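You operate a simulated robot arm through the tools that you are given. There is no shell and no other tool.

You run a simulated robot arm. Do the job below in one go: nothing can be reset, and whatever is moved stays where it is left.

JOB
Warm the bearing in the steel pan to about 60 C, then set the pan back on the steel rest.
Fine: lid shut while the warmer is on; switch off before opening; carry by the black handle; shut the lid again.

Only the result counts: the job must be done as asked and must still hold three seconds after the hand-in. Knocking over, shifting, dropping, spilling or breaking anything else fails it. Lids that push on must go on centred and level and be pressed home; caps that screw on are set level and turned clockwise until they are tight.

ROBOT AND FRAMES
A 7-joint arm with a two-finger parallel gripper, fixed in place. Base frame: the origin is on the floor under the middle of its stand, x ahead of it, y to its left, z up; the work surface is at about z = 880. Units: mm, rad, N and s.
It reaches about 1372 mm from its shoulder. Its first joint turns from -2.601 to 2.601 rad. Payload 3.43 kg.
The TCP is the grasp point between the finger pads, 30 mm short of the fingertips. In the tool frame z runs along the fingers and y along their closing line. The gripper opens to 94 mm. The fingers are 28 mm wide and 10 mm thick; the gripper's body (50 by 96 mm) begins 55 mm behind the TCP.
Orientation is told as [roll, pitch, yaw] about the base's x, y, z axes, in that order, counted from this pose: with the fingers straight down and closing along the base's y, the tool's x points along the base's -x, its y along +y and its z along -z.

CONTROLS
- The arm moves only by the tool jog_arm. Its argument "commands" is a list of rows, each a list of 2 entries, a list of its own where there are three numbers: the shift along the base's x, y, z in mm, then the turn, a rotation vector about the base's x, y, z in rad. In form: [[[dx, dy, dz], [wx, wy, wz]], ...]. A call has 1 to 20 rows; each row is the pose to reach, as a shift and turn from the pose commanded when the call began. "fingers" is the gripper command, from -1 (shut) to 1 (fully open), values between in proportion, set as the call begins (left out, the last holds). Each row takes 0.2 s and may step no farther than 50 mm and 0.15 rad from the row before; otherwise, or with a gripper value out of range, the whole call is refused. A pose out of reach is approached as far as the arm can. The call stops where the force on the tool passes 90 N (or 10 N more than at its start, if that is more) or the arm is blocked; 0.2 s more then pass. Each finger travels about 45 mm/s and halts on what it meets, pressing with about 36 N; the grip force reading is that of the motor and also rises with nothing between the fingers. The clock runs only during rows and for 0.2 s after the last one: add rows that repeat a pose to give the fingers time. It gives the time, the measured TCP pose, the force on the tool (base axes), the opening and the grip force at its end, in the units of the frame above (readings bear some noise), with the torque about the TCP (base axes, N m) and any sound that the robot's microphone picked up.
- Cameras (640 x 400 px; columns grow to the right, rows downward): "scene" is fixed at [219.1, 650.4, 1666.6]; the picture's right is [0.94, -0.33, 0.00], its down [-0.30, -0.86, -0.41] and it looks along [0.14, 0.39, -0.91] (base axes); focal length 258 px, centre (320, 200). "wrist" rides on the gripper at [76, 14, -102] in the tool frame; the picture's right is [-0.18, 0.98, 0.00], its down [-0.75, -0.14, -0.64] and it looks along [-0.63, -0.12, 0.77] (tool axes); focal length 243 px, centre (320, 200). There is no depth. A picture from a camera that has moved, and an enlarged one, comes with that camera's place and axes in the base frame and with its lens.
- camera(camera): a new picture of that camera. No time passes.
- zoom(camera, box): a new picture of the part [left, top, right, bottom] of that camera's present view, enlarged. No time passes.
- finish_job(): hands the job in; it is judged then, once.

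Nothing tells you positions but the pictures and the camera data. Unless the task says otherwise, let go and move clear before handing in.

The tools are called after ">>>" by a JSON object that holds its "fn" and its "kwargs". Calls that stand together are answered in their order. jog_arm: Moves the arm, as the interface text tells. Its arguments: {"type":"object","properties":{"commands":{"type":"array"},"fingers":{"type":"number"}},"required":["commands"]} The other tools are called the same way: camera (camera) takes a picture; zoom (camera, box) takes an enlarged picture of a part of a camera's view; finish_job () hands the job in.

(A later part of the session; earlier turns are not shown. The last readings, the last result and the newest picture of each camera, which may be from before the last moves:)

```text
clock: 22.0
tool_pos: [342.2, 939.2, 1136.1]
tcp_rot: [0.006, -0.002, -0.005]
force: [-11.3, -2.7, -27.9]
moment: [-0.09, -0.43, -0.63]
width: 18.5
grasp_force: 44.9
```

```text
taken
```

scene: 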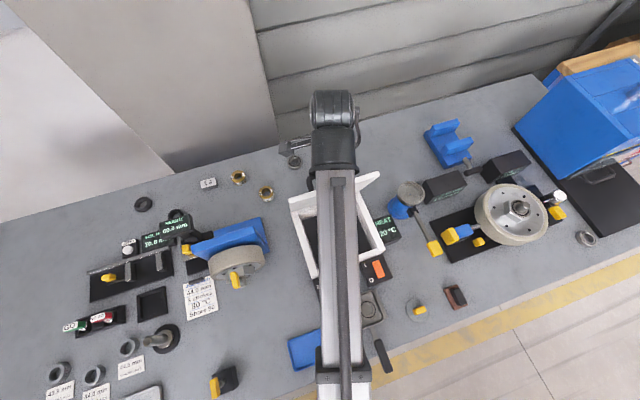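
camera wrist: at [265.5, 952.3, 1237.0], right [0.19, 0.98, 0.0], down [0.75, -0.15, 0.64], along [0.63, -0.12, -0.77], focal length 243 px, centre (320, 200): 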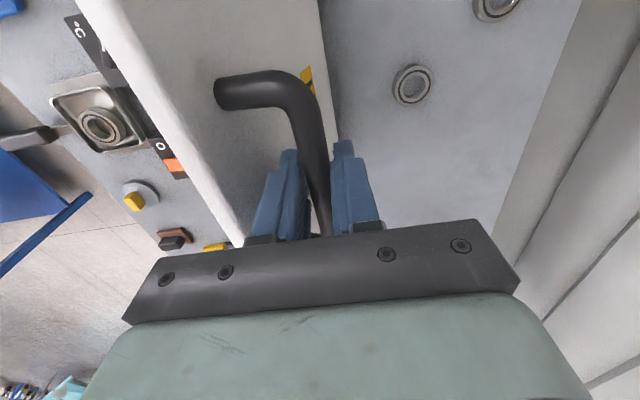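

The lid is near 75°. I'll follow the arc over the top, past vertical.

>>> {"fn": "jog_arm", "kwargs": {"commands": [[[0, 8.3, -1.5], [0, 0, 0]], [[0, 16.7, -2], [0, 0, 0]], [[0, 25, -2.5], [0, 0, 0]], [[0, 33.4, -3.5], [0, 0, 0]], [[0, 41.6, -5], [0, 0, 0]], [[0, 49.9, -7], [0, 0, 0]]]}}

>>> {"fn": "camera", "kwargs": {"camera": "wrist"}}

>>> {"fn": "camera", "kwargs": {"camera": "scene"}}

```text
clock: 23.4
tool_pos: [341.4, 986.8, 1131.1]
tcp_rot: [0.011, -0.003, -0.004]
force: [-6.9, 0.3, 10.7]
moment: [-0.15, -0.64, -0.58]
width: 18.6
grasp_force: 45.2
```

```text
taken
camera wrist: at [265.5, 1000.8, 1232.0], right [0.19, 0.98, 0.01], down [0.75, -0.15, 0.64], along [0.63, -0.11, -0.77], focal length 243 px, centre (320, 200)
```

wrist: 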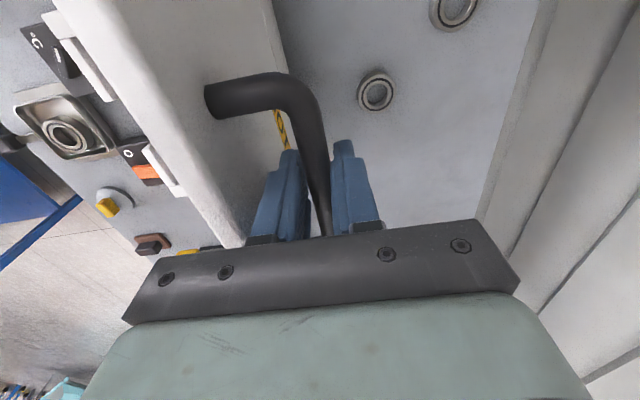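

```text
taken
```

scene: 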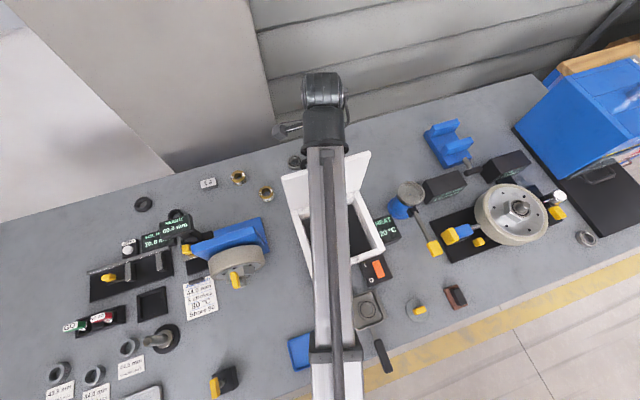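

The lid is just past vertical. I'll push it slightly further, then release and rise clear.

>>> {"fn": "jog_arm", "kwargs": {"commands": [[[0, 8, -2], [0, 0, 0]], [[0, 16, -4.5], [0, 0, 0]]]}}

>>> {"fn": "jog_arm", "kwargs": {"commands": [[[0, 0, 0], [0, 0, 0]], [[0, 0, 0], [0, 0, 0]], [[0, 0, 0], [0, 0, 0]]], "fingers": -0.45}}

```text
clock: 24.0
tool_pos: [341.9, 1003.5, 1125.5]
tcp_rot: [0.007, -0.002, -0.003]
force: [-6.2, -0.5, 6.0]
moment: [-0.15, -0.52, -0.64]
width: 18.4
grasp_force: 45.1
```

```text
clock: 24.8
tool_pos: [341.7, 1002.6, 1126.2]
tcp_rot: [0.008, -0.002, -0.003]
force: [-0.1, 0.1, -0.5]
moment: [0.01, 0.0, 0.03]
width: 25.8
grasp_force: 0.0
```

Released; the lid holds. I'll rise straight up clear of the bar and the lid edge.

>>> {"fn": "jog_arm", "kwargs": {"commands": [[[0, 2, 2], [0, 0, 0]], [[0, 3, 20], [0, 0, 0]], [[0, 4, 45], [0, 0, 0]], [[0, 4, 75], [0, 0, 0]]]}}

>>> {"fn": "camera", "kwargs": {"camera": "wrist"}}

>>> {"fn": "camera", "kwargs": {"camera": "scene"}}

```text
clock: 25.8
tool_pos: [343.5, 1006.0, 1199.8]
tcp_rot: [0.005, -0.001, -0.003]
force: [-0.1, 0.0, -0.3]
moment: [-0.02, 0.0, 0.01]
width: 25.8
grasp_force: 0.1
```

```text
taken
camera wrist: at [268.2, 1019.6, 1301.2], right [0.19, 0.98, 0.01], down [0.75, -0.15, 0.64], along [0.63, -0.12, -0.77], focal length 243 px, centre (320, 200)
```

wrist: 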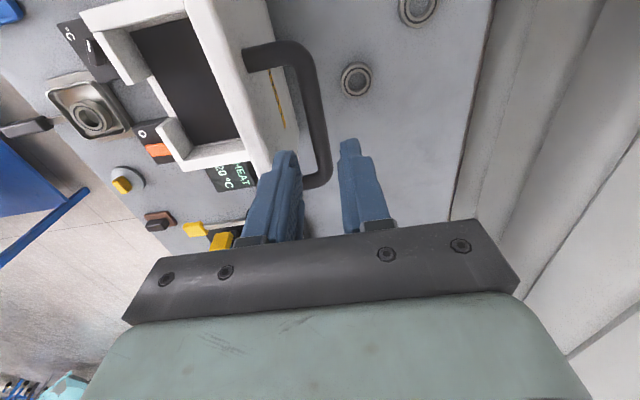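

```text
taken
```

scene: 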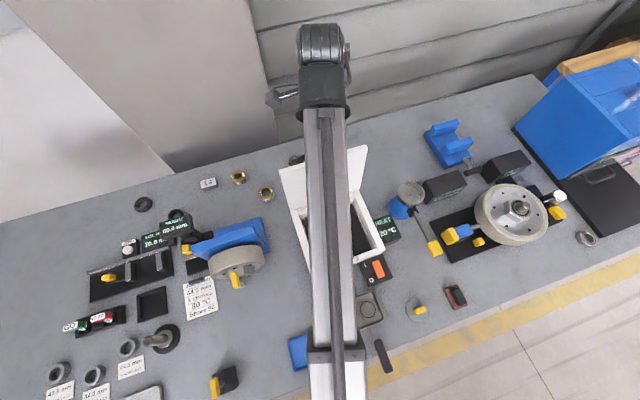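

The lid is open and stays. Now I'll retreat over it toward the robot, then turn the tool −90° (camera on the far side) to get ready for the pan handle.

>>> {"fn": "jog_arm", "kwargs": {"commands": [[[0, -45, 8], [0, 0, 0]], [[0, -90, 8], [0, 0, 0]], [[0, -135, 0], [0, 0, 0]], [[0, -180, -20], [0, 0, -0.1]], [[0, -220, -40], [0, 0, -0.22]], [[0, -255, -60], [0, 0, -0.36]], [[0, -285, -80], [0, 0, -0.5]]], "fingers": 0}}

>>> {"fn": "camera", "kwargs": {"camera": "scene"}}

```text
clock: 27.4
tool_pos: [340.6, 721.3, 1120.7]
tcp_rot: [0.007, 0.0, -0.506]
force: [0.8, 0.0, -0.7]
moment: [0.02, -0.01, -0.01]
width: 46.8
grasp_force: 0.0
```

```text
taken
```

scene: 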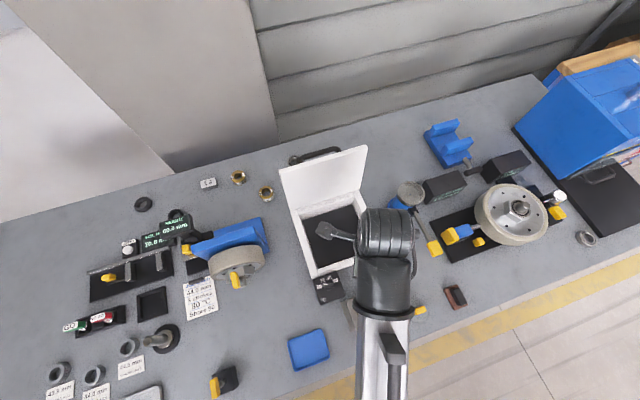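

Reach is fine here. Continuing to yaw −90° and moving toward the pan.

>>> {"fn": "jog_arm", "kwargs": {"commands": [[[0, -10, -2], [0, 0, -0.14]], [[0, -20, -4], [0, 0, -0.28]], [[0, -30, -8], [0, 0, -0.42]], [[0, -40, -12], [0, 0, -0.56]], [[0, -50, -16], [0, 0, -0.7]], [[0, -60, -20], [0, 0, -0.84]], [[0, -70, -25], [0, 0, -0.96]], [[0, -80, -30], [0, 0, -1.065]]]}}

>>> {"fn": "camera", "kwargs": {"camera": "wrist"}}

>>> {"fn": "camera", "kwargs": {"camera": "scene"}}

```text
clock: 29.2
tool_pos: [341.1, 640.4, 1090.5]
tcp_rot: [0.007, -0.001, -1.571]
force: [0.0, -0.6, -0.4]
moment: [0.01, -0.04, 0.01]
width: 47.2
grasp_force: 0.1
```

```text
taken
camera wrist: at [356.0, 717.9, 1191.4], right [0.98, -0.18, 0.01], down [-0.15, -0.75, 0.64], along [-0.11, -0.63, -0.77], focal length 243 px, centre (320, 200)
```

wrist: 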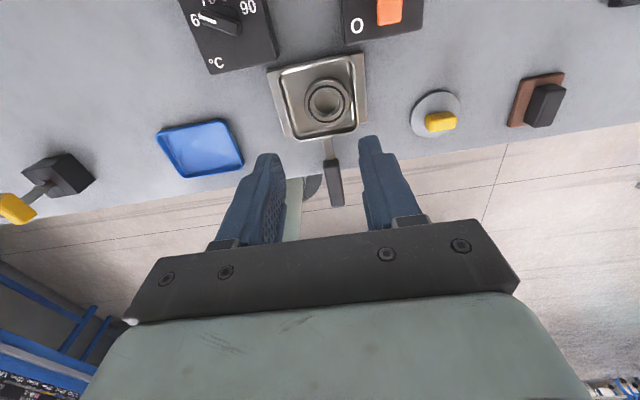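

```text
taken
```

scene: 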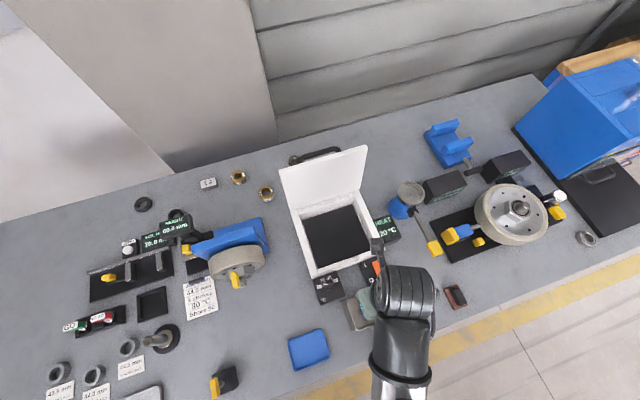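

Yaw −90° works. I'll enlarge the pan and handle, and the warmer's interior with its front notch.

>>> {"fn": "zoom", "kwargs": {"camera": "wrist", "box": [250, 40, 390, 220]}}

>>> {"fn": "zoom", "kwargs": {"camera": "scene", "box": [270, 140, 410, 310]}}

>>> {"fn": "zoom", "kwargs": {"camera": "scene", "box": [295, 200, 395, 290]}}

```text
2.22 times, centred on (320, 130) of wrist
camera zoom: at [356.0, 717.9, 1191.4], right [0.98, -0.18, 0.01], down [-0.15, -0.75, 0.64], along [-0.11, -0.63, -0.77], focal length 539 px, centre (320, 356)
```

zoom: 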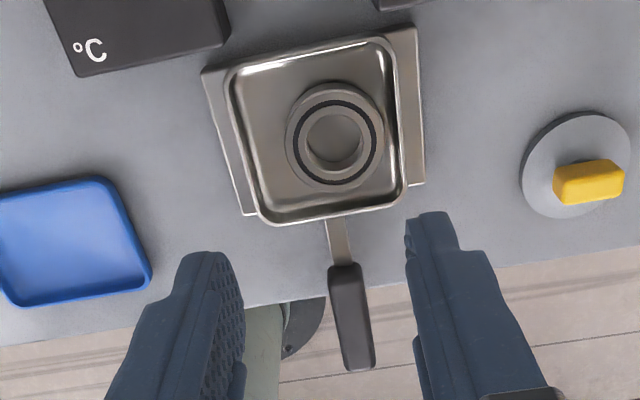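

```text
2.35 times, centred on (340, 225) of scene
camera zoom: at [219.1, 650.4, 1666.6], right [0.94, -0.33, 0.0], down [-0.3, -0.86, -0.41], along [0.14, 0.39, -0.91], focal length 606 px, centre (273, 141)
```

zoom: 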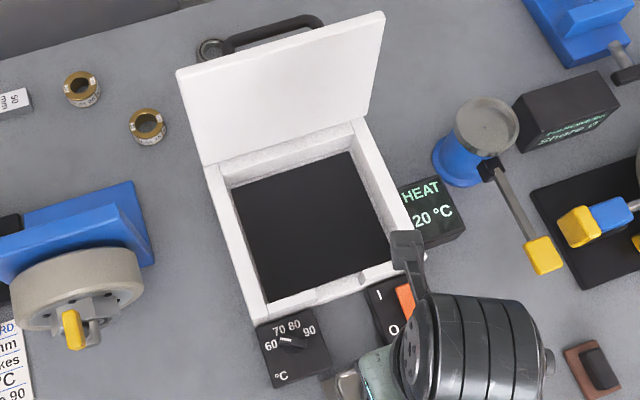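

```text
4.44 times, centred on (345, 245) of scene
camera zoom: at [219.1, 650.4, 1666.6], right [0.94, -0.33, 0.0], down [-0.3, -0.86, -0.41], along [0.14, 0.39, -0.91], focal length 1145 px, centre (209, 0)
```

zoom: 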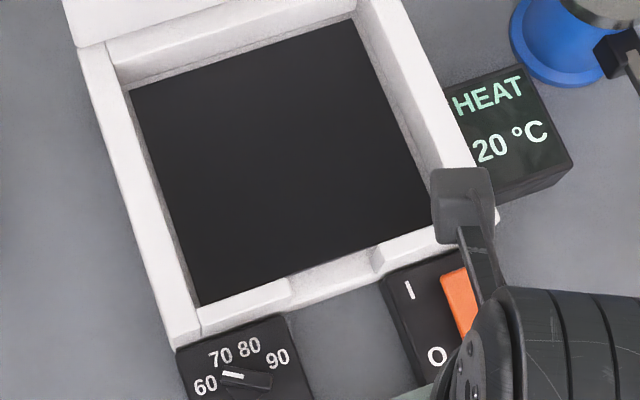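

The pan centre is about (341, 623), its handle runs along y at x≈341 (grip from y≈468 to 548, z≈900), and the warmer's front notch is centred near x≈339. I'll enlarge the notch to judge its depth.

>>> {"fn": "zoom", "kwargs": {"camera": "scene", "box": [310, 240, 385, 290]}}

>>> {"fn": "zoom", "kwargs": {"camera": "wrist", "box": [280, 110, 370, 220]}}

```text
8.00 times, centred on (348, 265) of scene
camera zoom: at [219.1, 650.4, 1666.6], right [0.94, -0.33, 0.0], down [-0.3, -0.86, -0.41], along [0.14, 0.39, -0.91], focal length 2061 px, centre (100, -320)
```

zoom: 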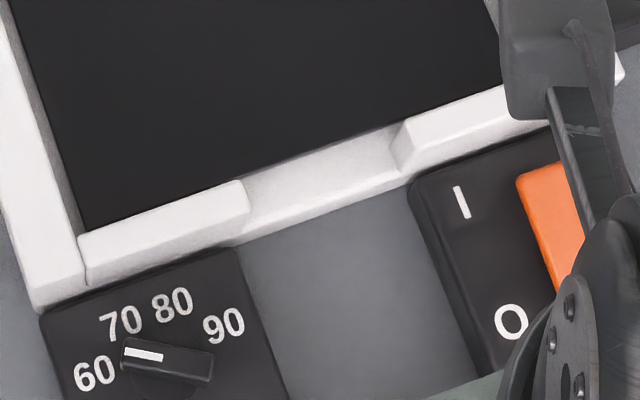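

```text
3.64 times, centred on (325, 165) of wrist
camera zoom: at [356.0, 717.9, 1191.4], right [0.98, -0.18, 0.01], down [-0.15, -0.75, 0.64], along [-0.11, -0.63, -0.77], focal length 882 px, centre (302, 327)
```

zoom: 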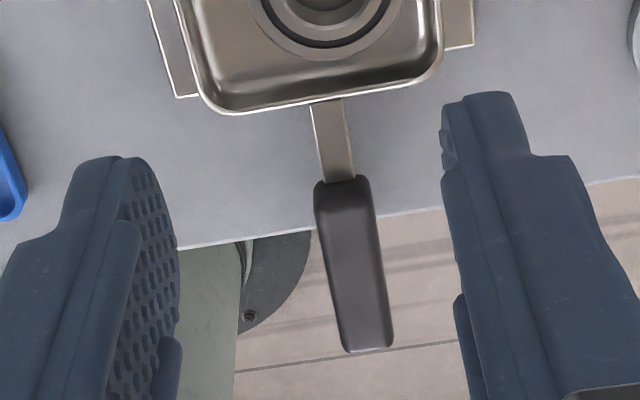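

>>> {"fn": "zoom", "kwargs": {"camera": "scene", "box": [332, 248, 372, 276]}}

```text
14.29 times, centred on (352, 262) of scene
camera zoom: at [219.1, 650.4, 1666.6], right [0.94, -0.33, 0.0], down [-0.3, -0.86, -0.41], along [0.14, 0.39, -0.91], focal length 3681 px, centre (-137, -686)
```

zoom: 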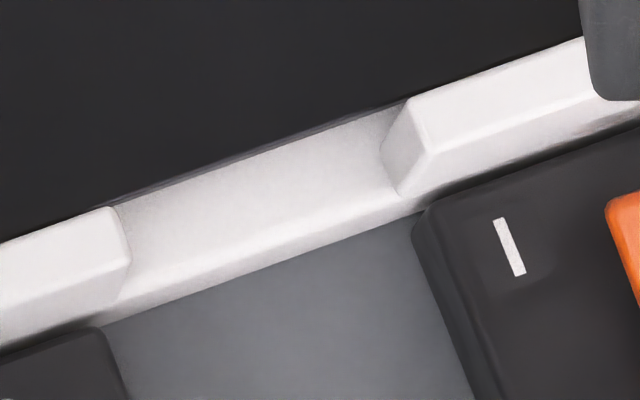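

>>> {"fn": "zoom", "kwargs": {"camera": "scene", "box": [290, 200, 340, 240]}}

>>> {"fn": "zoom", "kwargs": {"camera": "scene", "box": [335, 185, 400, 235]}}

>>> {"fn": "zoom", "kwargs": {"camera": "scene", "box": [330, 280, 400, 400]}}

```text
10.00 times, centred on (315, 220) of scene
camera zoom: at [219.1, 650.4, 1666.6], right [0.94, -0.33, 0.0], down [-0.3, -0.86, -0.41], along [0.14, 0.39, -0.91], focal length 2577 px, centre (370, 0)
```

zoom: 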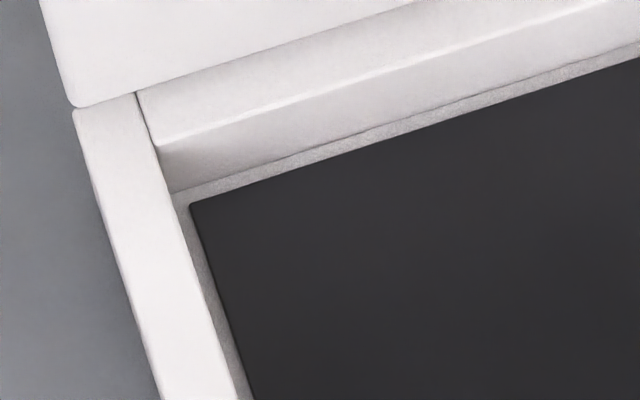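

```text
8.00 times, centred on (368, 210) of scene
camera zoom: at [219.1, 650.4, 1666.6], right [0.94, -0.33, 0.0], down [-0.3, -0.86, -0.41], along [0.14, 0.39, -0.91], focal length 2061 px, centre (-60, 120)
```

zoom: 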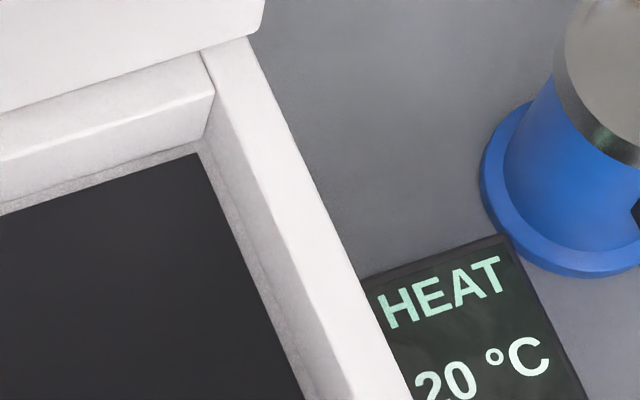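

```text
3.33 times, centred on (365, 340) of scene
camera zoom: at [219.1, 650.4, 1666.6], right [0.94, -0.33, 0.0], down [-0.3, -0.86, -0.41], along [0.14, 0.39, -0.91], focal length 859 px, centre (170, -267)
```

zoom: 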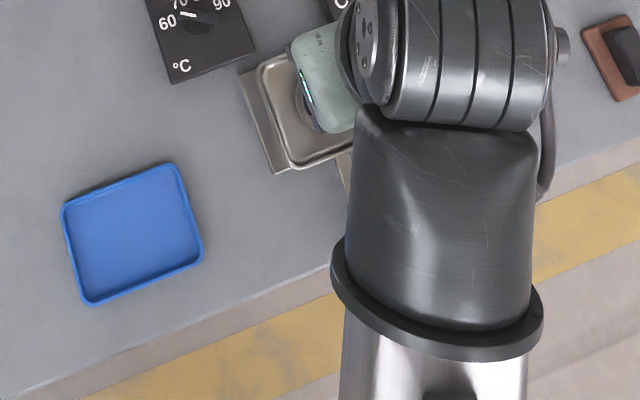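

The warmer's floor and notch sill are at about z≈917, roughly 30 mm above the pan's present level. Next I'll move over the pan handle near (341, 528) and look from close up.

>>> {"fn": "jog_arm", "kwargs": {"commands": [[[0, -25, -10], [0, 0, 0]], [[0, -50, -20], [0, 0, 0]], [[0, -75, -30], [0, 0, 0]], [[0, -95, -50], [0, 0, 0]], [[0, -112, -80], [0, 0, 0]], [[0, -112, -105], [0, 0, 0]]]}}

>>> {"fn": "camera", "kwargs": {"camera": "wrist"}}

>>> {"fn": "camera", "kwargs": {"camera": "scene"}}

```text
clock: 30.6
tool_pos: [343.0, 530.2, 983.9]
tcp_rot: [0.006, -0.002, -1.57]
force: [0.6, 0.1, -0.8]
moment: [0.0, 0.0, -0.02]
width: 46.9
grasp_force: 0.0
```

```text
taken
camera wrist: at [357.1, 606.7, 1085.3], right [0.98, -0.18, 0.01], down [-0.14, -0.75, 0.64], along [-0.11, -0.63, -0.77], focal length 243 px, centre (320, 200)
```

wrist: 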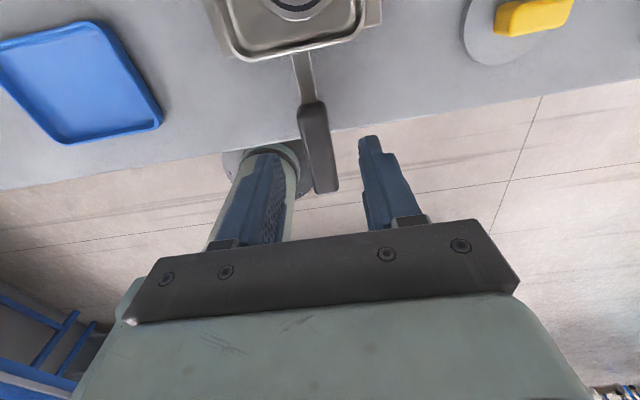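

```text
taken
```

scene: 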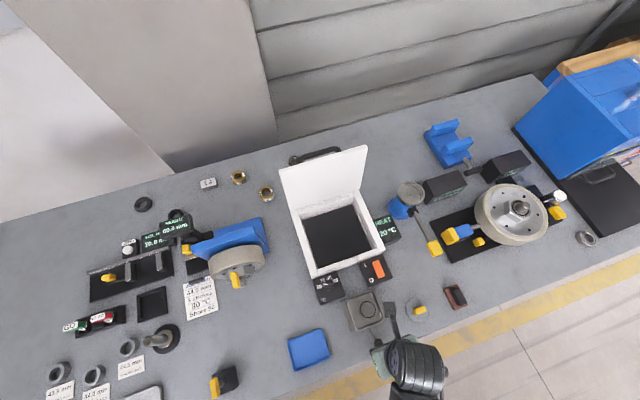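

>>> {"fn": "zoom", "kwargs": {"camera": "wrist", "box": [250, 40, 400, 210]}}

>>> {"fn": "zoom", "kwargs": {"camera": "scene", "box": [330, 280, 430, 390]}}

```text
2.35 times, centred on (325, 125) of wrist
camera zoom: at [357.1, 606.7, 1085.3], right [0.98, -0.18, 0.01], down [-0.14, -0.75, 0.64], along [-0.11, -0.63, -0.77], focal length 571 px, centre (308, 376)
```

zoom: 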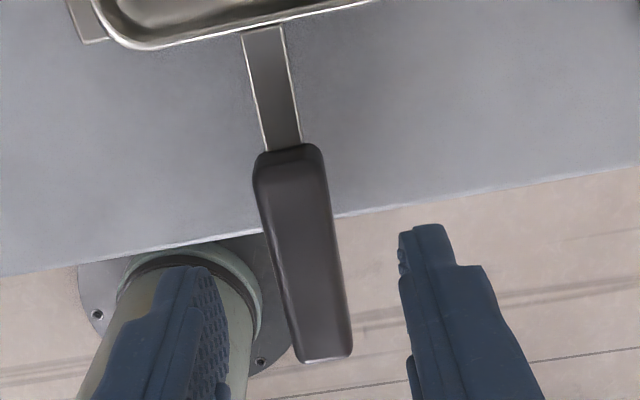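

```text
3.64 times, centred on (380, 335) of scene
camera zoom: at [219.1, 650.4, 1666.6], right [0.94, -0.33, 0.0], down [-0.3, -0.86, -0.41], along [0.14, 0.39, -0.91], focal length 937 px, centre (102, -291)
```

zoom: 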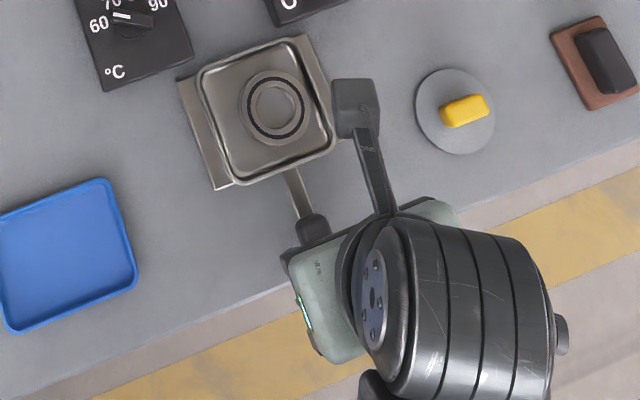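

The handle's grip is at x≈340, top around z 904. I'll shift 3 mm and descend so that the fingertips stop a few millimetres above the bench.

>>> {"fn": "jog_arm", "kwargs": {"commands": [[[-3, 0, -20], [0, 0, 0]], [[-3, 0, -40], [0, 0, 0]], [[-3, 0, -55], [0, 0, 0]], [[-3, 0, -63], [0, 0, 0]]]}}

>>> {"fn": "camera", "kwargs": {"camera": "wrist"}}

>>> {"fn": "zoom", "kwargs": {"camera": "wrist", "box": [250, 80, 400, 230]}}

```text
clock: 31.6
tool_pos: [340.2, 529.9, 922.4]
tcp_rot: [0.006, -0.001, -1.57]
force: [-0.7, 0.1, -1.4]
moment: [-0.01, 0.01, 0.02]
width: 46.9
grasp_force: 0.0
```

```text
taken
camera wrist: at [353.4, 606.5, 1023.4], right [0.98, -0.18, 0.01], down [-0.14, -0.75, 0.64], along [-0.11, -0.63, -0.77], focal length 243 px, centre (320, 200)
```

wrist: 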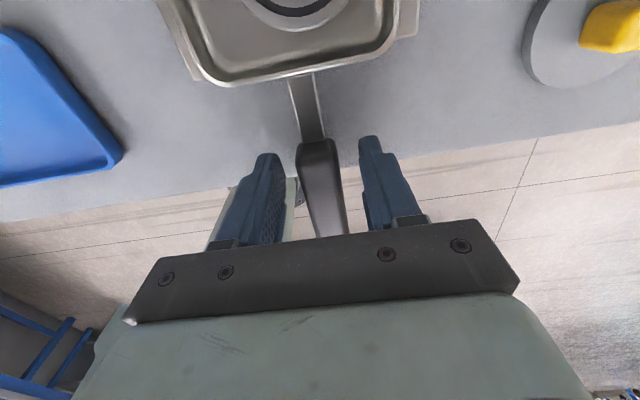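

```text
2.67 times, centred on (325, 155) of wrist
camera zoom: at [353.4, 606.5, 1023.4], right [0.98, -0.18, 0.01], down [-0.14, -0.75, 0.64], along [-0.11, -0.63, -0.77], focal length 647 px, centre (307, 320)
```

zoom: 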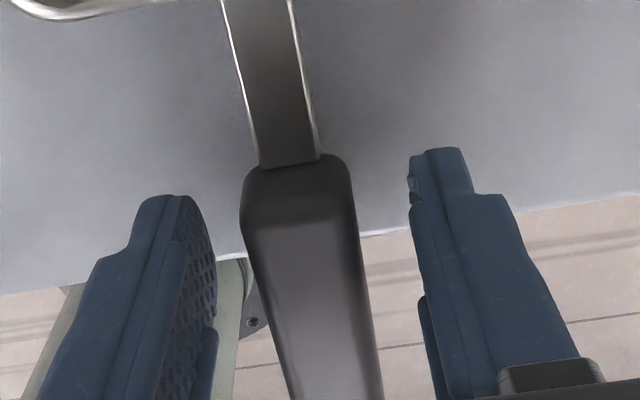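

The handle is centred between the fingers. I'll lower 6 mm more and grip it.

>>> {"fn": "jog_arm", "kwargs": {"commands": [[[0, 0, -3], [0, 0, 0]], [[0, 0, -6], [0, 0, 0]]]}}

>>> {"fn": "jog_arm", "kwargs": {"commands": [[[0, 0, 0], [0, 0, 0]], [[0, 0, 0], [0, 0, 0]], [[0, 0, 0], [0, 0, 0]], [[0, 0, 0], [0, 0, 0]]], "fingers": -1}}

>>> {"fn": "camera", "kwargs": {"camera": "wrist"}}

>>> {"fn": "zoom", "kwargs": {"camera": "scene", "box": [330, 280, 430, 390]}}

```text
clock: 32.2
tool_pos: [339.3, 530.2, 916.9]
tcp_rot: [0.007, -0.004, -1.568]
force: [-0.2, 0.4, -0.2]
moment: [-0.01, 0.02, 0.0]
width: 46.9
grasp_force: 0.1
```

```text
clock: 33.2
tool_pos: [338.7, 529.3, 915.6]
tcp_rot: [0.007, -0.003, -1.568]
force: [2.9, -0.3, -0.7]
moment: [0.16, 0.07, -0.23]
width: 26.5
grasp_force: 36.1
```

```text
taken
camera wrist: at [353.5, 606.3, 1017.2], right [0.98, -0.18, 0.01], down [-0.14, -0.75, 0.64], along [-0.11, -0.63, -0.77], focal length 243 px, centre (320, 200)
```

wrist: 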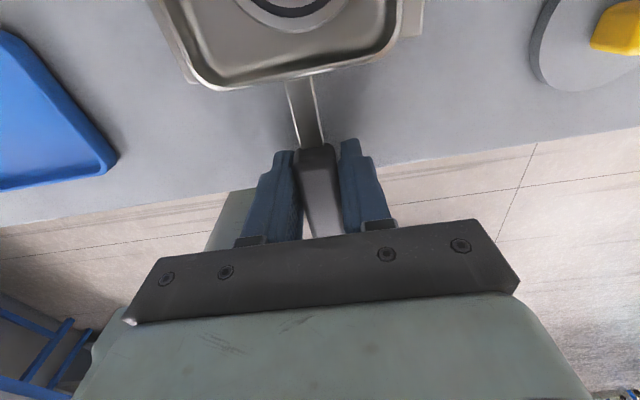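

```text
3.64 times, centred on (380, 335) of scene
camera zoom: at [219.1, 650.4, 1666.6], right [0.94, -0.33, 0.0], down [-0.3, -0.86, -0.41], along [0.14, 0.39, -0.91], focal length 937 px, centre (102, -291)
```

zoom: 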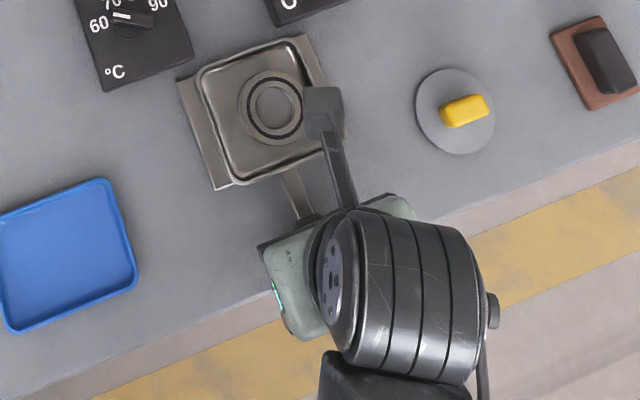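

I have the handle (26.5 mm). I'll lift slightly and check load and level before going higher.

>>> {"fn": "jog_arm", "kwargs": {"commands": [[[0, 0, 4], [0, 0, 0]], [[0, 0, 10], [0, 0, 0]], [[0, 0, 16], [0, 0, 0]], [[0, 0, 22], [0, 0, 0]]]}}

>>> {"fn": "zoom", "kwargs": {"camera": "wrist", "box": [220, 0, 440, 220]}}

>>> {"fn": "zoom", "kwargs": {"camera": "scene", "box": [330, 280, 430, 390]}}

```text
clock: 34.2
tool_pos: [337.5, 529.7, 937.3]
tcp_rot: [0.005, -0.004, -1.568]
force: [0.2, -0.6, -5.7]
moment: [-0.44, 0.01, -0.03]
width: 26.3
grasp_force: 36.0
```

```text
1.82 times, centred on (330, 110) of wrist
camera zoom: at [352.4, 606.5, 1038.6], right [0.98, -0.18, 0.01], down [-0.14, -0.75, 0.64], along [-0.11, -0.63, -0.77], focal length 441 px, centre (302, 364)
```

zoom: 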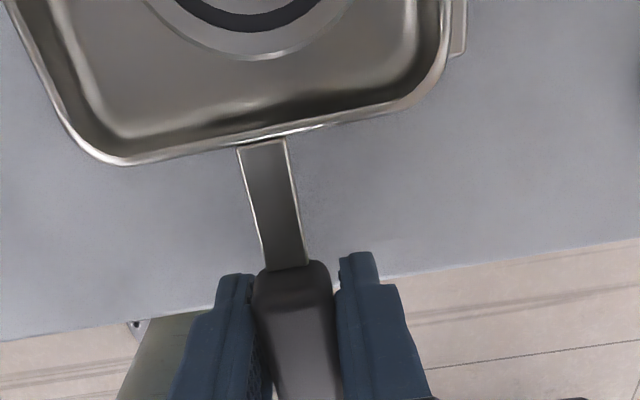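

```text
3.64 times, centred on (380, 335) of scene
camera zoom: at [219.1, 650.4, 1666.6], right [0.94, -0.33, 0.0], down [-0.3, -0.86, -0.41], along [0.14, 0.39, -0.91], focal length 937 px, centre (102, -291)
```

zoom: 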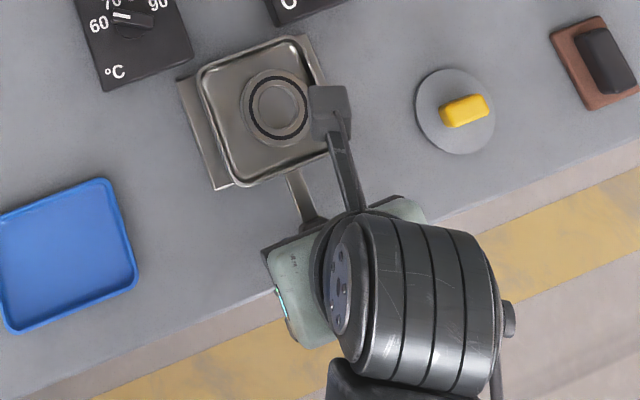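

The pan lifts level (about 0.58 kg). I'll raise it to clear the warmer's front wall.

>>> {"fn": "jog_arm", "kwargs": {"commands": [[[0, 0, 10], [0, 0, 0]], [[0, 0, 25], [0, 0, 0]], [[0, 0, 40], [0, 0, 0]], [[0, 0, 55], [0, 0, 0]], [[0, 0, 68], [0, 0, 0]], [[0, 0, 75], [0, 0, 0]]]}}

>>> {"fn": "camera", "kwargs": {"camera": "wrist"}}

>>> {"fn": "camera", "kwargs": {"camera": "scene"}}

```text
clock: 35.6
tool_pos: [339.0, 530.6, 1013.3]
tcp_rot: [0.007, -0.002, -1.57]
force: [-0.6, -0.5, -6.5]
moment: [-0.43, -0.01, 0.0]
width: 26.3
grasp_force: 35.9
```

```text
taken
camera wrist: at [353.3, 607.1, 1114.0], right [0.98, -0.18, 0.01], down [-0.14, -0.75, 0.64], along [-0.11, -0.63, -0.77], focal length 243 px, centre (320, 200)
```

wrist: 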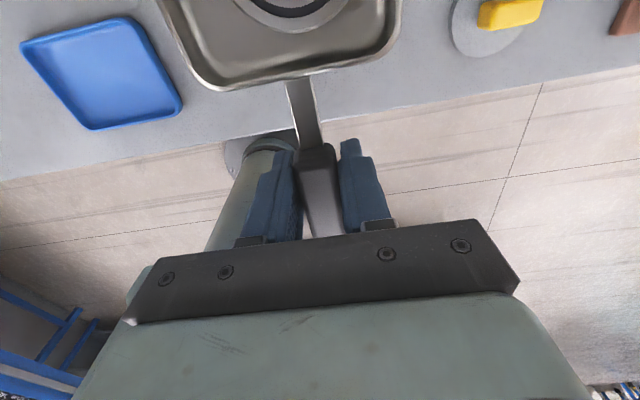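

```text
taken
```

scene: 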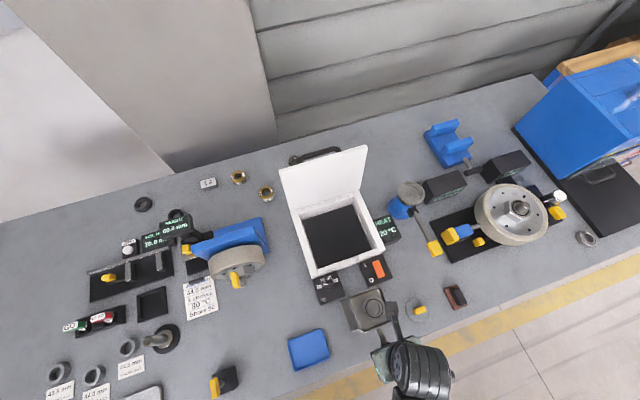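

The pan rides level with the bearing in it. Now carrying it forward over the warmer.

>>> {"fn": "jog_arm", "kwargs": {"commands": [[[0, 12, 0], [0, 0, 0]], [[0, 32, 0], [0, 0, 0]], [[0, 54, 0], [0, 0, 0]], [[0, 76, 0], [0, 0, 0]], [[0, 98, 0], [0, 0, 0]], [[0, 120, 0], [0, 0, 0]], [[0, 142, 0], [0, 0, 0]], [[0, 164, 0], [0, 0, 0]], [[0, 184, 0], [0, 0, 0]], [[0, 197, 0], [0, 0, 0]]]}}

>>> {"fn": "camera", "kwargs": {"camera": "wrist"}}

>>> {"fn": "zoom", "kwargs": {"camera": "scene", "box": [280, 170, 440, 320]}}

```text
clock: 37.8
tool_pos: [339.7, 727.6, 1012.7]
tcp_rot: [0.004, -0.001, -1.57]
force: [0.3, -0.3, -6.1]
moment: [-0.4, -0.02, 0.01]
width: 26.4
grasp_force: 36.3
```

```text
taken
camera wrist: at [354.1, 804.3, 1114.2], right [0.98, -0.18, 0.01], down [-0.14, -0.75, 0.64], along [-0.11, -0.63, -0.77], focal length 243 px, centre (320, 200)
```

wrist: 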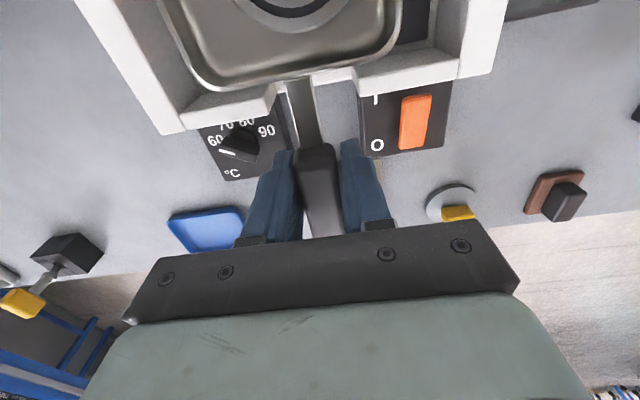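

```text
2.67 times, centred on (360, 245) of scene
camera zoom: at [219.1, 650.4, 1666.6], right [0.94, -0.33, 0.0], down [-0.3, -0.86, -0.41], along [0.14, 0.39, -0.91], focal length 687 px, centre (213, 80)
```

zoom: 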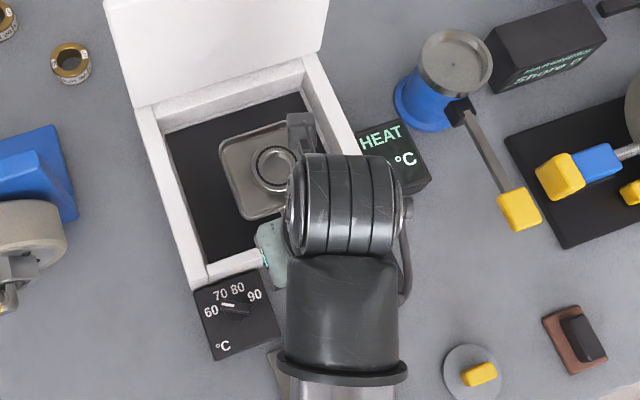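

>>> {"fn": "zoom", "kwargs": {"camera": "wrist", "box": [140, 0, 480, 200]}}

```text
1.88 times, centred on (310, 100) of wrist
camera zoom: at [354.1, 804.3, 1114.2], right [0.98, -0.18, 0.01], down [-0.14, -0.75, 0.64], along [-0.11, -0.63, -0.77], focal length 457 px, centre (339, 388)
```

zoom: 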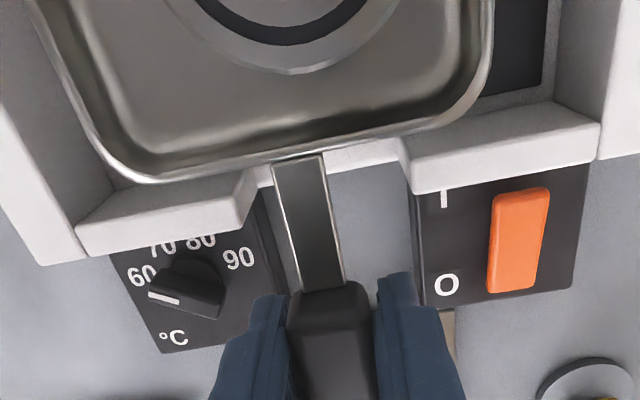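

Pan front rim is at y≈780, about 9 mm inside the front wall, with the neck lined up with the notch. Lowering it toward the hot plate.

>>> {"fn": "jog_arm", "kwargs": {"commands": [[[0, 0, -8], [0, 0, 0]], [[0, 0, -20], [0, 0, 0]], [[0, 0, -32], [0, 0, 0]], [[0, 0, -42], [0, 0, 0]], [[0, 0, -50], [0, 0, 0]]]}}

>>> {"fn": "zoom", "kwargs": {"camera": "wrist", "box": [140, 0, 480, 200]}}

>>> {"fn": "zoom", "kwargs": {"camera": "scene", "box": [280, 170, 440, 320]}}

```text
clock: 39.0
tool_pos: [339.9, 728.2, 963.1]
tcp_rot: [0.004, -0.003, -1.569]
force: [-0.1, -0.5, -6.1]
moment: [-0.4, 0.06, -0.01]
width: 26.3
grasp_force: 35.9
```

```text
1.88 times, centred on (310, 100) of wrist
camera zoom: at [353.0, 804.0, 1064.1], right [0.98, -0.18, 0.01], down [-0.14, -0.75, 0.64], along [-0.11, -0.63, -0.77], focal length 457 px, centre (339, 388)
```

zoom: 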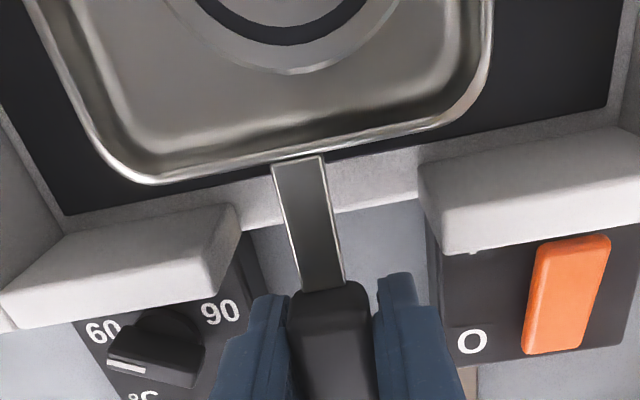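

```text
2.67 times, centred on (360, 245) of scene
camera zoom: at [219.1, 650.4, 1666.6], right [0.94, -0.33, 0.0], down [-0.3, -0.86, -0.41], along [0.14, 0.39, -0.91], focal length 687 px, centre (213, 80)
```

zoom: 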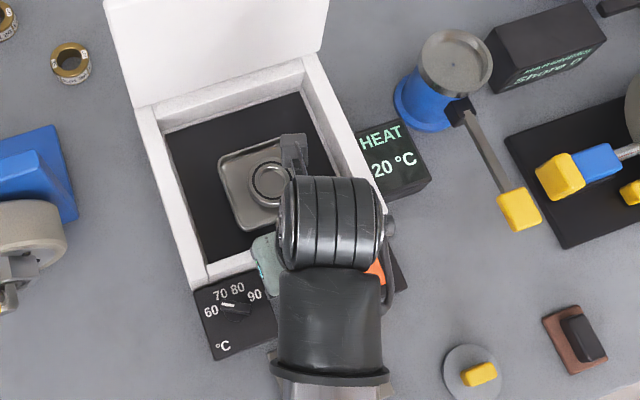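

>>> {"fn": "jog_arm", "kwargs": {"commands": [[[0, 0, -3], [0, 0, 0]], [[0, 0, -6], [0, 0, 0]], [[0, 0, -9], [0, 0, 0]]]}}

>>> {"fn": "jog_arm", "kwargs": {"commands": [[[0, 0, -2], [0, 0, 0]], [[0, 0, -4], [0, 0, 0]]]}}

```text
clock: 39.8
tool_pos: [339.2, 726.7, 955.4]
tcp_rot: [0.005, -0.002, -1.57]
force: [0.8, 0.6, -5.5]
moment: [-0.44, 0.01, -0.01]
width: 26.3
grasp_force: 36.0
```

```text
clock: 40.4
tool_pos: [338.7, 727.3, 949.9]
tcp_rot: [0.006, -0.001, -1.569]
force: [-0.6, 0.4, -5.6]
moment: [-0.44, 0.0, 0.0]
width: 26.4
grasp_force: 35.5
```

>>> {"fn": "jog_arm", "kwargs": {"commands": [[[0, 0, -2], [0, 0, 0]], [[0, 0, -3.5], [0, 0, 0]]]}}

>>> {"fn": "jog_arm", "kwargs": {"commands": [[[0, 0, -1.5], [0, 0, 0]], [[0, 0, -3], [0, 0, 0]]]}}

>>> {"fn": "zoom", "kwargs": {"camera": "wrist", "box": [140, 0, 480, 200]}}

```text
clock: 41.0
tool_pos: [338.4, 727.3, 945.6]
tcp_rot: [0.005, -0.003, -1.569]
force: [-0.1, -0.6, -6.1]
moment: [-0.44, 0.0, 0.02]
width: 26.5
grasp_force: 35.7
```

```text
clock: 41.6
tool_pos: [339.2, 727.2, 943.6]
tcp_rot: [0.007, -0.002, -1.569]
force: [0.3, 0.7, -6.6]
moment: [-0.43, 0.0, 0.0]
width: 26.3
grasp_force: 35.8
```

```text
1.88 times, centred on (310, 100) of wrist
camera zoom: at [352.9, 804.0, 1044.6], right [0.98, -0.18, 0.01], down [-0.14, -0.75, 0.64], along [-0.11, -0.63, -0.77], focal length 457 px, centre (339, 388)
```

zoom: 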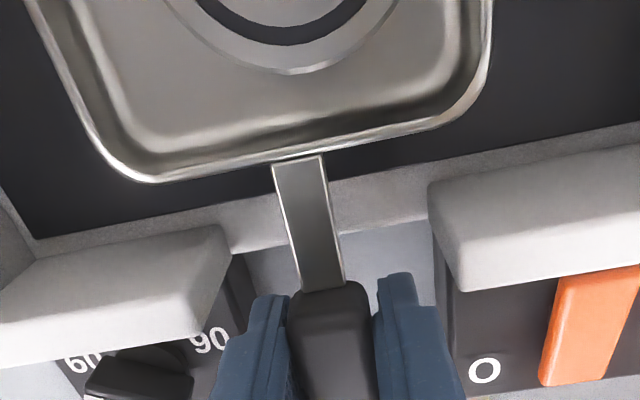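

Still hanging free at TCP z≈943. Continuing in small steps until the plate takes the weight.

>>> {"fn": "jog_arm", "kwargs": {"commands": [[[0, 0, -1.5], [0, 0, 0]], [[0, 0, -3], [0, 0, 0]]]}}

>>> {"fn": "jog_arm", "kwargs": {"commands": [[[0, 0, -1.5], [0, 0, 0]], [[0, 0, -3], [0, 0, 0]]]}}

>>> {"fn": "jog_arm", "kwargs": {"commands": [[[0, 0, -1.5], [0, 0, 0]], [[0, 0, -3], [0, 0, 0]]]}}

```text
clock: 42.2
tool_pos: [338.4, 727.7, 940.9]
tcp_rot: [0.005, -0.003, -1.57]
force: [-0.4, -0.6, -5.4]
moment: [-0.44, 0.02, -0.02]
width: 26.3
grasp_force: 36.1
```

```text
clock: 42.8
tool_pos: [339.3, 726.9, 938.2]
tcp_rot: [0.006, 0.001, -1.57]
force: [1.4, -1.4, 3.4]
moment: [0.92, 0.21, -0.01]
width: 26.3
grasp_force: 36.3
```

```text
clock: 43.4
tool_pos: [338.6, 727.1, 935.7]
tcp_rot: [0.006, -0.003, -1.568]
force: [-0.7, -1.8, 18.5]
moment: [0.81, 0.11, 0.0]
width: 26.8
grasp_force: 36.3
```

The plate now carries the pan (contact at the far edge, then flat). I'll ease up a millimetre and open the fingers just enough to let go between the two control boxes.

>>> {"fn": "jog_arm", "kwargs": {"commands": [[[0, 0, 1.5], [0, 0, 0]]]}}

>>> {"fn": "jog_arm", "kwargs": {"commands": [[[0, 0, 0], [0, 0, 0]], [[0, 0, 0], [0, 0, 0]], [[0, 0, 0], [0, 0, 0]]], "fingers": -0.24}}

>>> {"fn": "zoom", "kwargs": {"camera": "wrist", "box": [140, 0, 480, 200]}}

>>> {"fn": "zoom", "kwargs": {"camera": "scene", "box": [280, 170, 440, 320]}}

```text
clock: 43.8
tool_pos: [338.9, 726.8, 935.3]
tcp_rot: [0.007, -0.004, -1.57]
force: [-0.3, -0.4, 3.1]
moment: [0.08, 0.03, 0.01]
width: 26.1
grasp_force: 36.1
```

```text
clock: 44.6
tool_pos: [338.4, 727.3, 936.8]
tcp_rot: [0.007, -0.001, -1.57]
force: [-0.2, -0.7, 0.7]
moment: [0.03, -0.02, 0.01]
width: 35.4
grasp_force: 0.1
```

```text
1.88 times, centred on (310, 100) of wrist
camera zoom: at [353.2, 803.4, 1037.4], right [0.98, -0.18, 0.01], down [-0.14, -0.75, 0.64], along [-0.11, -0.63, -0.77], focal length 457 px, centre (339, 388)
```

zoom: 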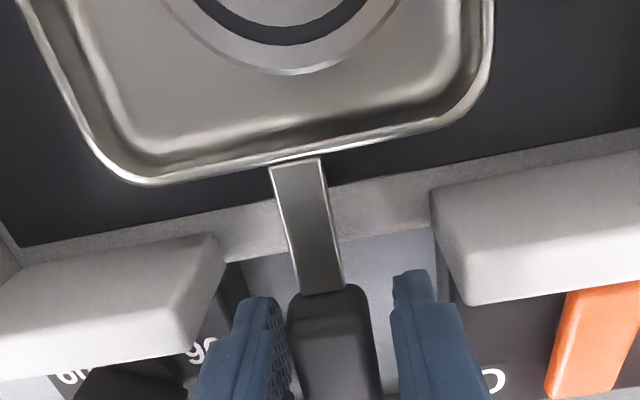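

```text
2.67 times, centred on (360, 245) of scene
camera zoom: at [219.1, 650.4, 1666.6], right [0.94, -0.33, 0.0], down [-0.3, -0.86, -0.41], along [0.14, 0.39, -0.91], focal length 687 px, centre (213, 80)
```

zoom: 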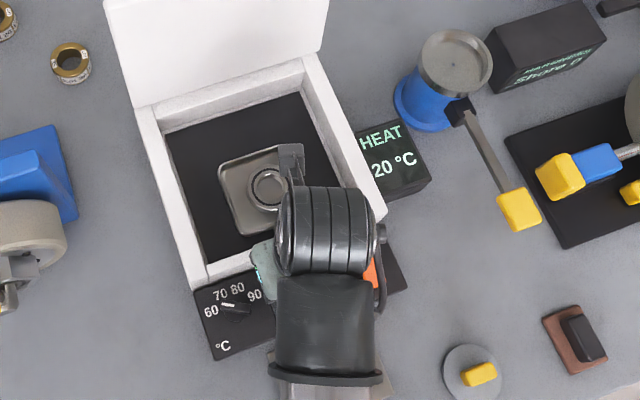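

The pan sits on the hot plate, free of the fingers. I'll rise straight up and turn back to yaw 0 to close the lid.

>>> {"fn": "jog_arm", "kwargs": {"commands": [[[0, 0, 15], [0, 0, 0]], [[0, 0, 50], [0, 0, 0]], [[0, 0, 95], [0, 0, 0]], [[0, 0, 140], [0, 0, 0]], [[0, 0, 165], [0, 0, 0.14]], [[0, 0, 180], [0, 0, 0.28]], [[0, 0, 184], [0, 0, 0.42]], [[0, 0, 184], [0, 0, 0.56]], [[0, 0, 184], [0, 0, 0.7]], [[0, 0, 184], [0, 0, 0.84]], [[0, 0, 184], [0, 0, 0.98]], [[0, 0, 184], [0, 0, 1.07]]]}}

>>> {"fn": "camera", "kwargs": {"camera": "scene"}}

```text
clock: 47.2
tool_pos: [338.9, 727.8, 1120.4]
tcp_rot: [0.007, -0.002, -0.496]
force: [0.0, 0.2, -0.5]
moment: [0.01, 0.01, -0.01]
width: 35.5
grasp_force: 0.0
```

```text
taken
```

scene: 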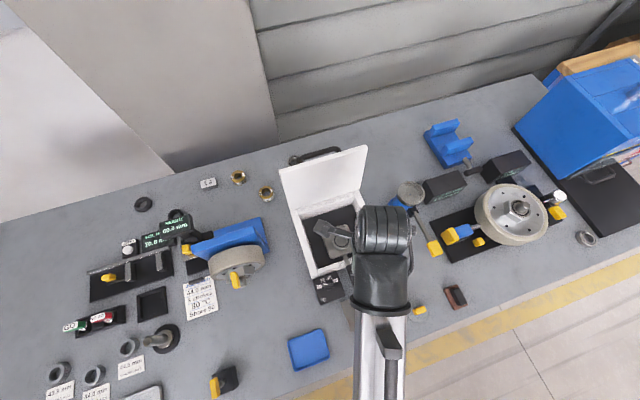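

>>> {"fn": "jog_arm", "kwargs": {"commands": [[[0, 32, 20], [0, 0, 0.14]], [[1, 65, 40], [0, 0, 0.28]], [[2, 100, 62], [0, 0, 0.4]], [[3, 145, 84], [0, 0, 0.496]], [[3, 190, 90], [0, 0, 0.496]], [[3, 235, 90], [0, 0, 0.496]], [[3, 278, 85], [0, 0, 0.496]]]}}

>>> {"fn": "camera", "kwargs": {"camera": "wrist"}}

>>> {"fn": "camera", "kwargs": {"camera": "scene"}}

```text
clock: 48.8
tool_pos: [346.1, 1003.2, 1207.9]
tcp_rot: [0.009, -0.002, -0.005]
force: [-0.1, 0.2, 0.3]
moment: [0.01, 0.02, 0.0]
width: 35.8
grasp_force: 0.1
```

```text
taken
camera wrist: at [269.4, 1017.8, 1308.2], right [0.19, 0.98, 0.01], down [0.75, -0.15, 0.64], along [0.63, -0.12, -0.77], focal length 243 px, centre (320, 200)
```

wrist: 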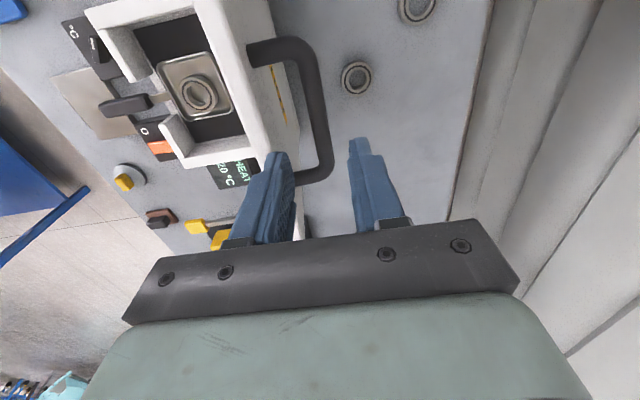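

```text
taken
```

scene: 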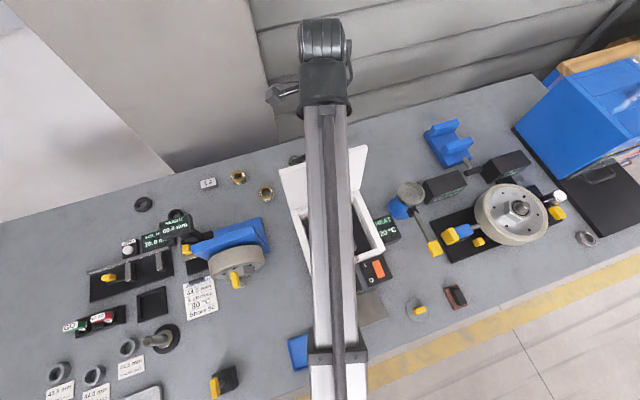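

I'll narrow the fingers and descend around the bar along the same path I left it.

>>> {"fn": "jog_arm", "kwargs": {"commands": [[[-2.5, 2.5, 0], [0, 0, 0]], [[-2.5, 2.5, -5], [0, 0, 0]], [[-2.5, 2.5, -30], [0, 0, 0]], [[-2.5, 2.5, -52], [0, 0, 0]], [[-2.5, 1.5, -68], [0, 0, 0]], [[-2.5, 1, -81], [0, 0, 0]]], "fingers": -0.45}}

>>> {"fn": "camera", "kwargs": {"camera": "wrist"}}

```text
clock: 50.2
tool_pos: [339.2, 1007.3, 1123.6]
tcp_rot: [0.005, -0.002, -0.004]
force: [0.5, 0.5, 0.4]
moment: [0.02, -0.04, -0.03]
width: 26.0
grasp_force: 0.0
```

```text
taken
camera wrist: at [264.0, 1020.4, 1224.9], right [0.19, 0.98, 0.01], down [0.75, -0.15, 0.64], along [0.63, -0.12, -0.77], focal length 243 px, centre (320, 200)
```

wrist: 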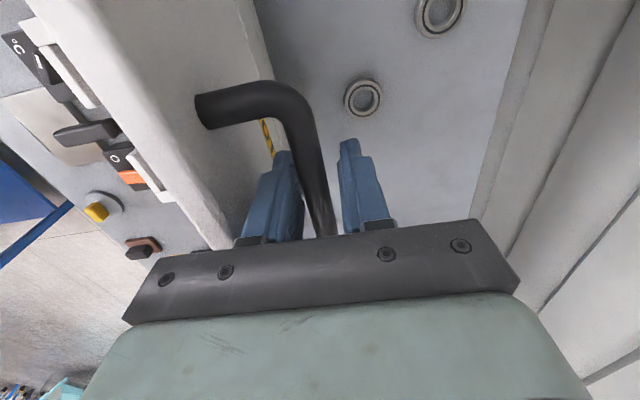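

>>> {"fn": "jog_arm", "kwargs": {"commands": [[[0, -3, 0], [0, 0, 0]], [[0, -3, 0], [0, 0, 0]], [[0, -3, 0], [0, 0, 0]]], "fingers": -1}}

```text
clock: 51.0
tool_pos: [340.4, 1003.9, 1124.5]
tcp_rot: [0.006, -0.002, -0.005]
force: [-2.4, 3.7, -1.0]
moment: [0.19, 0.18, -0.7]
width: 18.4
grasp_force: 45.2
```

Gripped again. Now swinging the lid back along the same arc, in sections.

>>> {"fn": "jog_arm", "kwargs": {"commands": [[[0, -8, 2.5], [0, 0, 0]], [[0, -16, 4.5], [0, 0, 0]], [[0, -24.3, 6.2], [0, 0, 0]], [[0, -32.5, 7.5], [0, 0, 0]], [[0, -40.8, 8.4], [0, 0, 0]], [[0, -49.2, 8.8], [0, 0, 0]], [[0, -57.5, 8.8], [0, 0, 0]], [[0, -65.9, 8.4], [0, 0, 0]], [[0, -74.2, 7.7], [0, 0, 0]], [[0, -82.4, 6.5], [0, 0, 0]]]}}

>>> {"fn": "jog_arm", "kwargs": {"commands": [[[0, -8.2, -1.7], [0, 0, 0]], [[0, -16.4, -3.7], [0, 0, 0]], [[0, -24.4, -6.2], [0, 0, 0]], [[0, -32.2, -9.1], [0, 0, 0]], [[0, -39.9, -12.3], [0, 0, 0]], [[0, -47.5, -15.9], [0, 0, 0]]]}}

>>> {"fn": "camera", "kwargs": {"camera": "wrist"}}

```text
clock: 53.2
tool_pos: [339.7, 919.9, 1131.2]
tcp_rot: [0.006, -0.003, -0.003]
force: [0.4, 2.3, -1.1]
moment: [0.15, 0.13, -0.59]
width: 18.1
grasp_force: 44.9
```

```text
clock: 54.6
tool_pos: [339.5, 877.1, 1116.0]
tcp_rot: [0.02, -0.001, -0.004]
force: [0.8, 24.3, 21.1]
moment: [5.04, 2.88, -1.07]
width: 17.9
grasp_force: 44.7
```

```text
taken
camera wrist: at [264.0, 889.1, 1217.8], right [0.19, 0.98, 0.02], down [0.75, -0.16, 0.64], along [0.63, -0.1, -0.77], focal length 243 px, centre (320, 200)
```

wrist: 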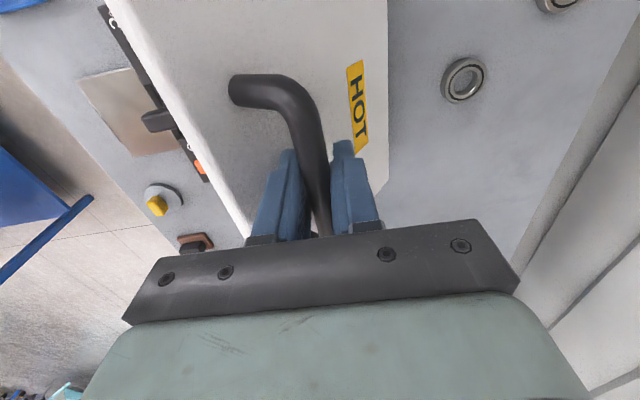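

A moment is building: the fingertip is pressing on the lid surface at this angle. The lid holds itself, so I'll open slightly, rise 8 mm and re-grip closer to the tips.

>>> {"fn": "jog_arm", "kwargs": {"commands": [[[0, 0, 0], [0, 0, 0]], [[0, 0, 2], [0, 0, 0]], [[0, 0, 6], [0, 0, 0]]], "fingers": -0.5}}

>>> {"fn": "zoom", "kwargs": {"camera": "wrist", "box": [230, 40, 430, 240]}}

```text
clock: 55.4
tool_pos: [339.0, 875.6, 1117.0]
tcp_rot: [0.012, -0.005, -0.001]
force: [-3.5, 26.6, -18.6]
moment: [3.52, 0.06, -0.62]
width: 18.3
grasp_force: 0.0
```

```text
2.00 times, centred on (330, 140) of wrist
camera zoom: at [263.8, 890.2, 1218.2], right [0.19, 0.98, 0.01], down [0.75, -0.15, 0.64], along [0.63, -0.11, -0.77], focal length 485 px, centre (300, 320)
```

zoom: 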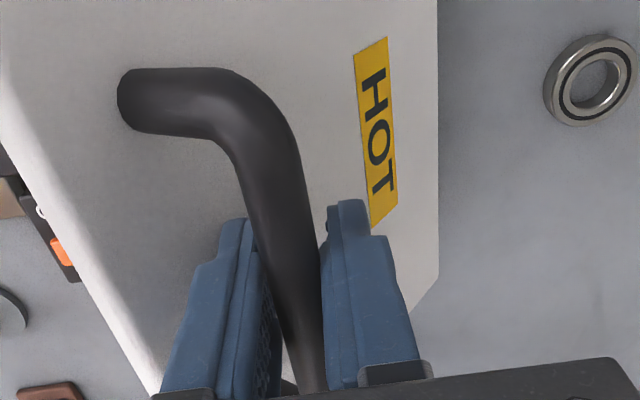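

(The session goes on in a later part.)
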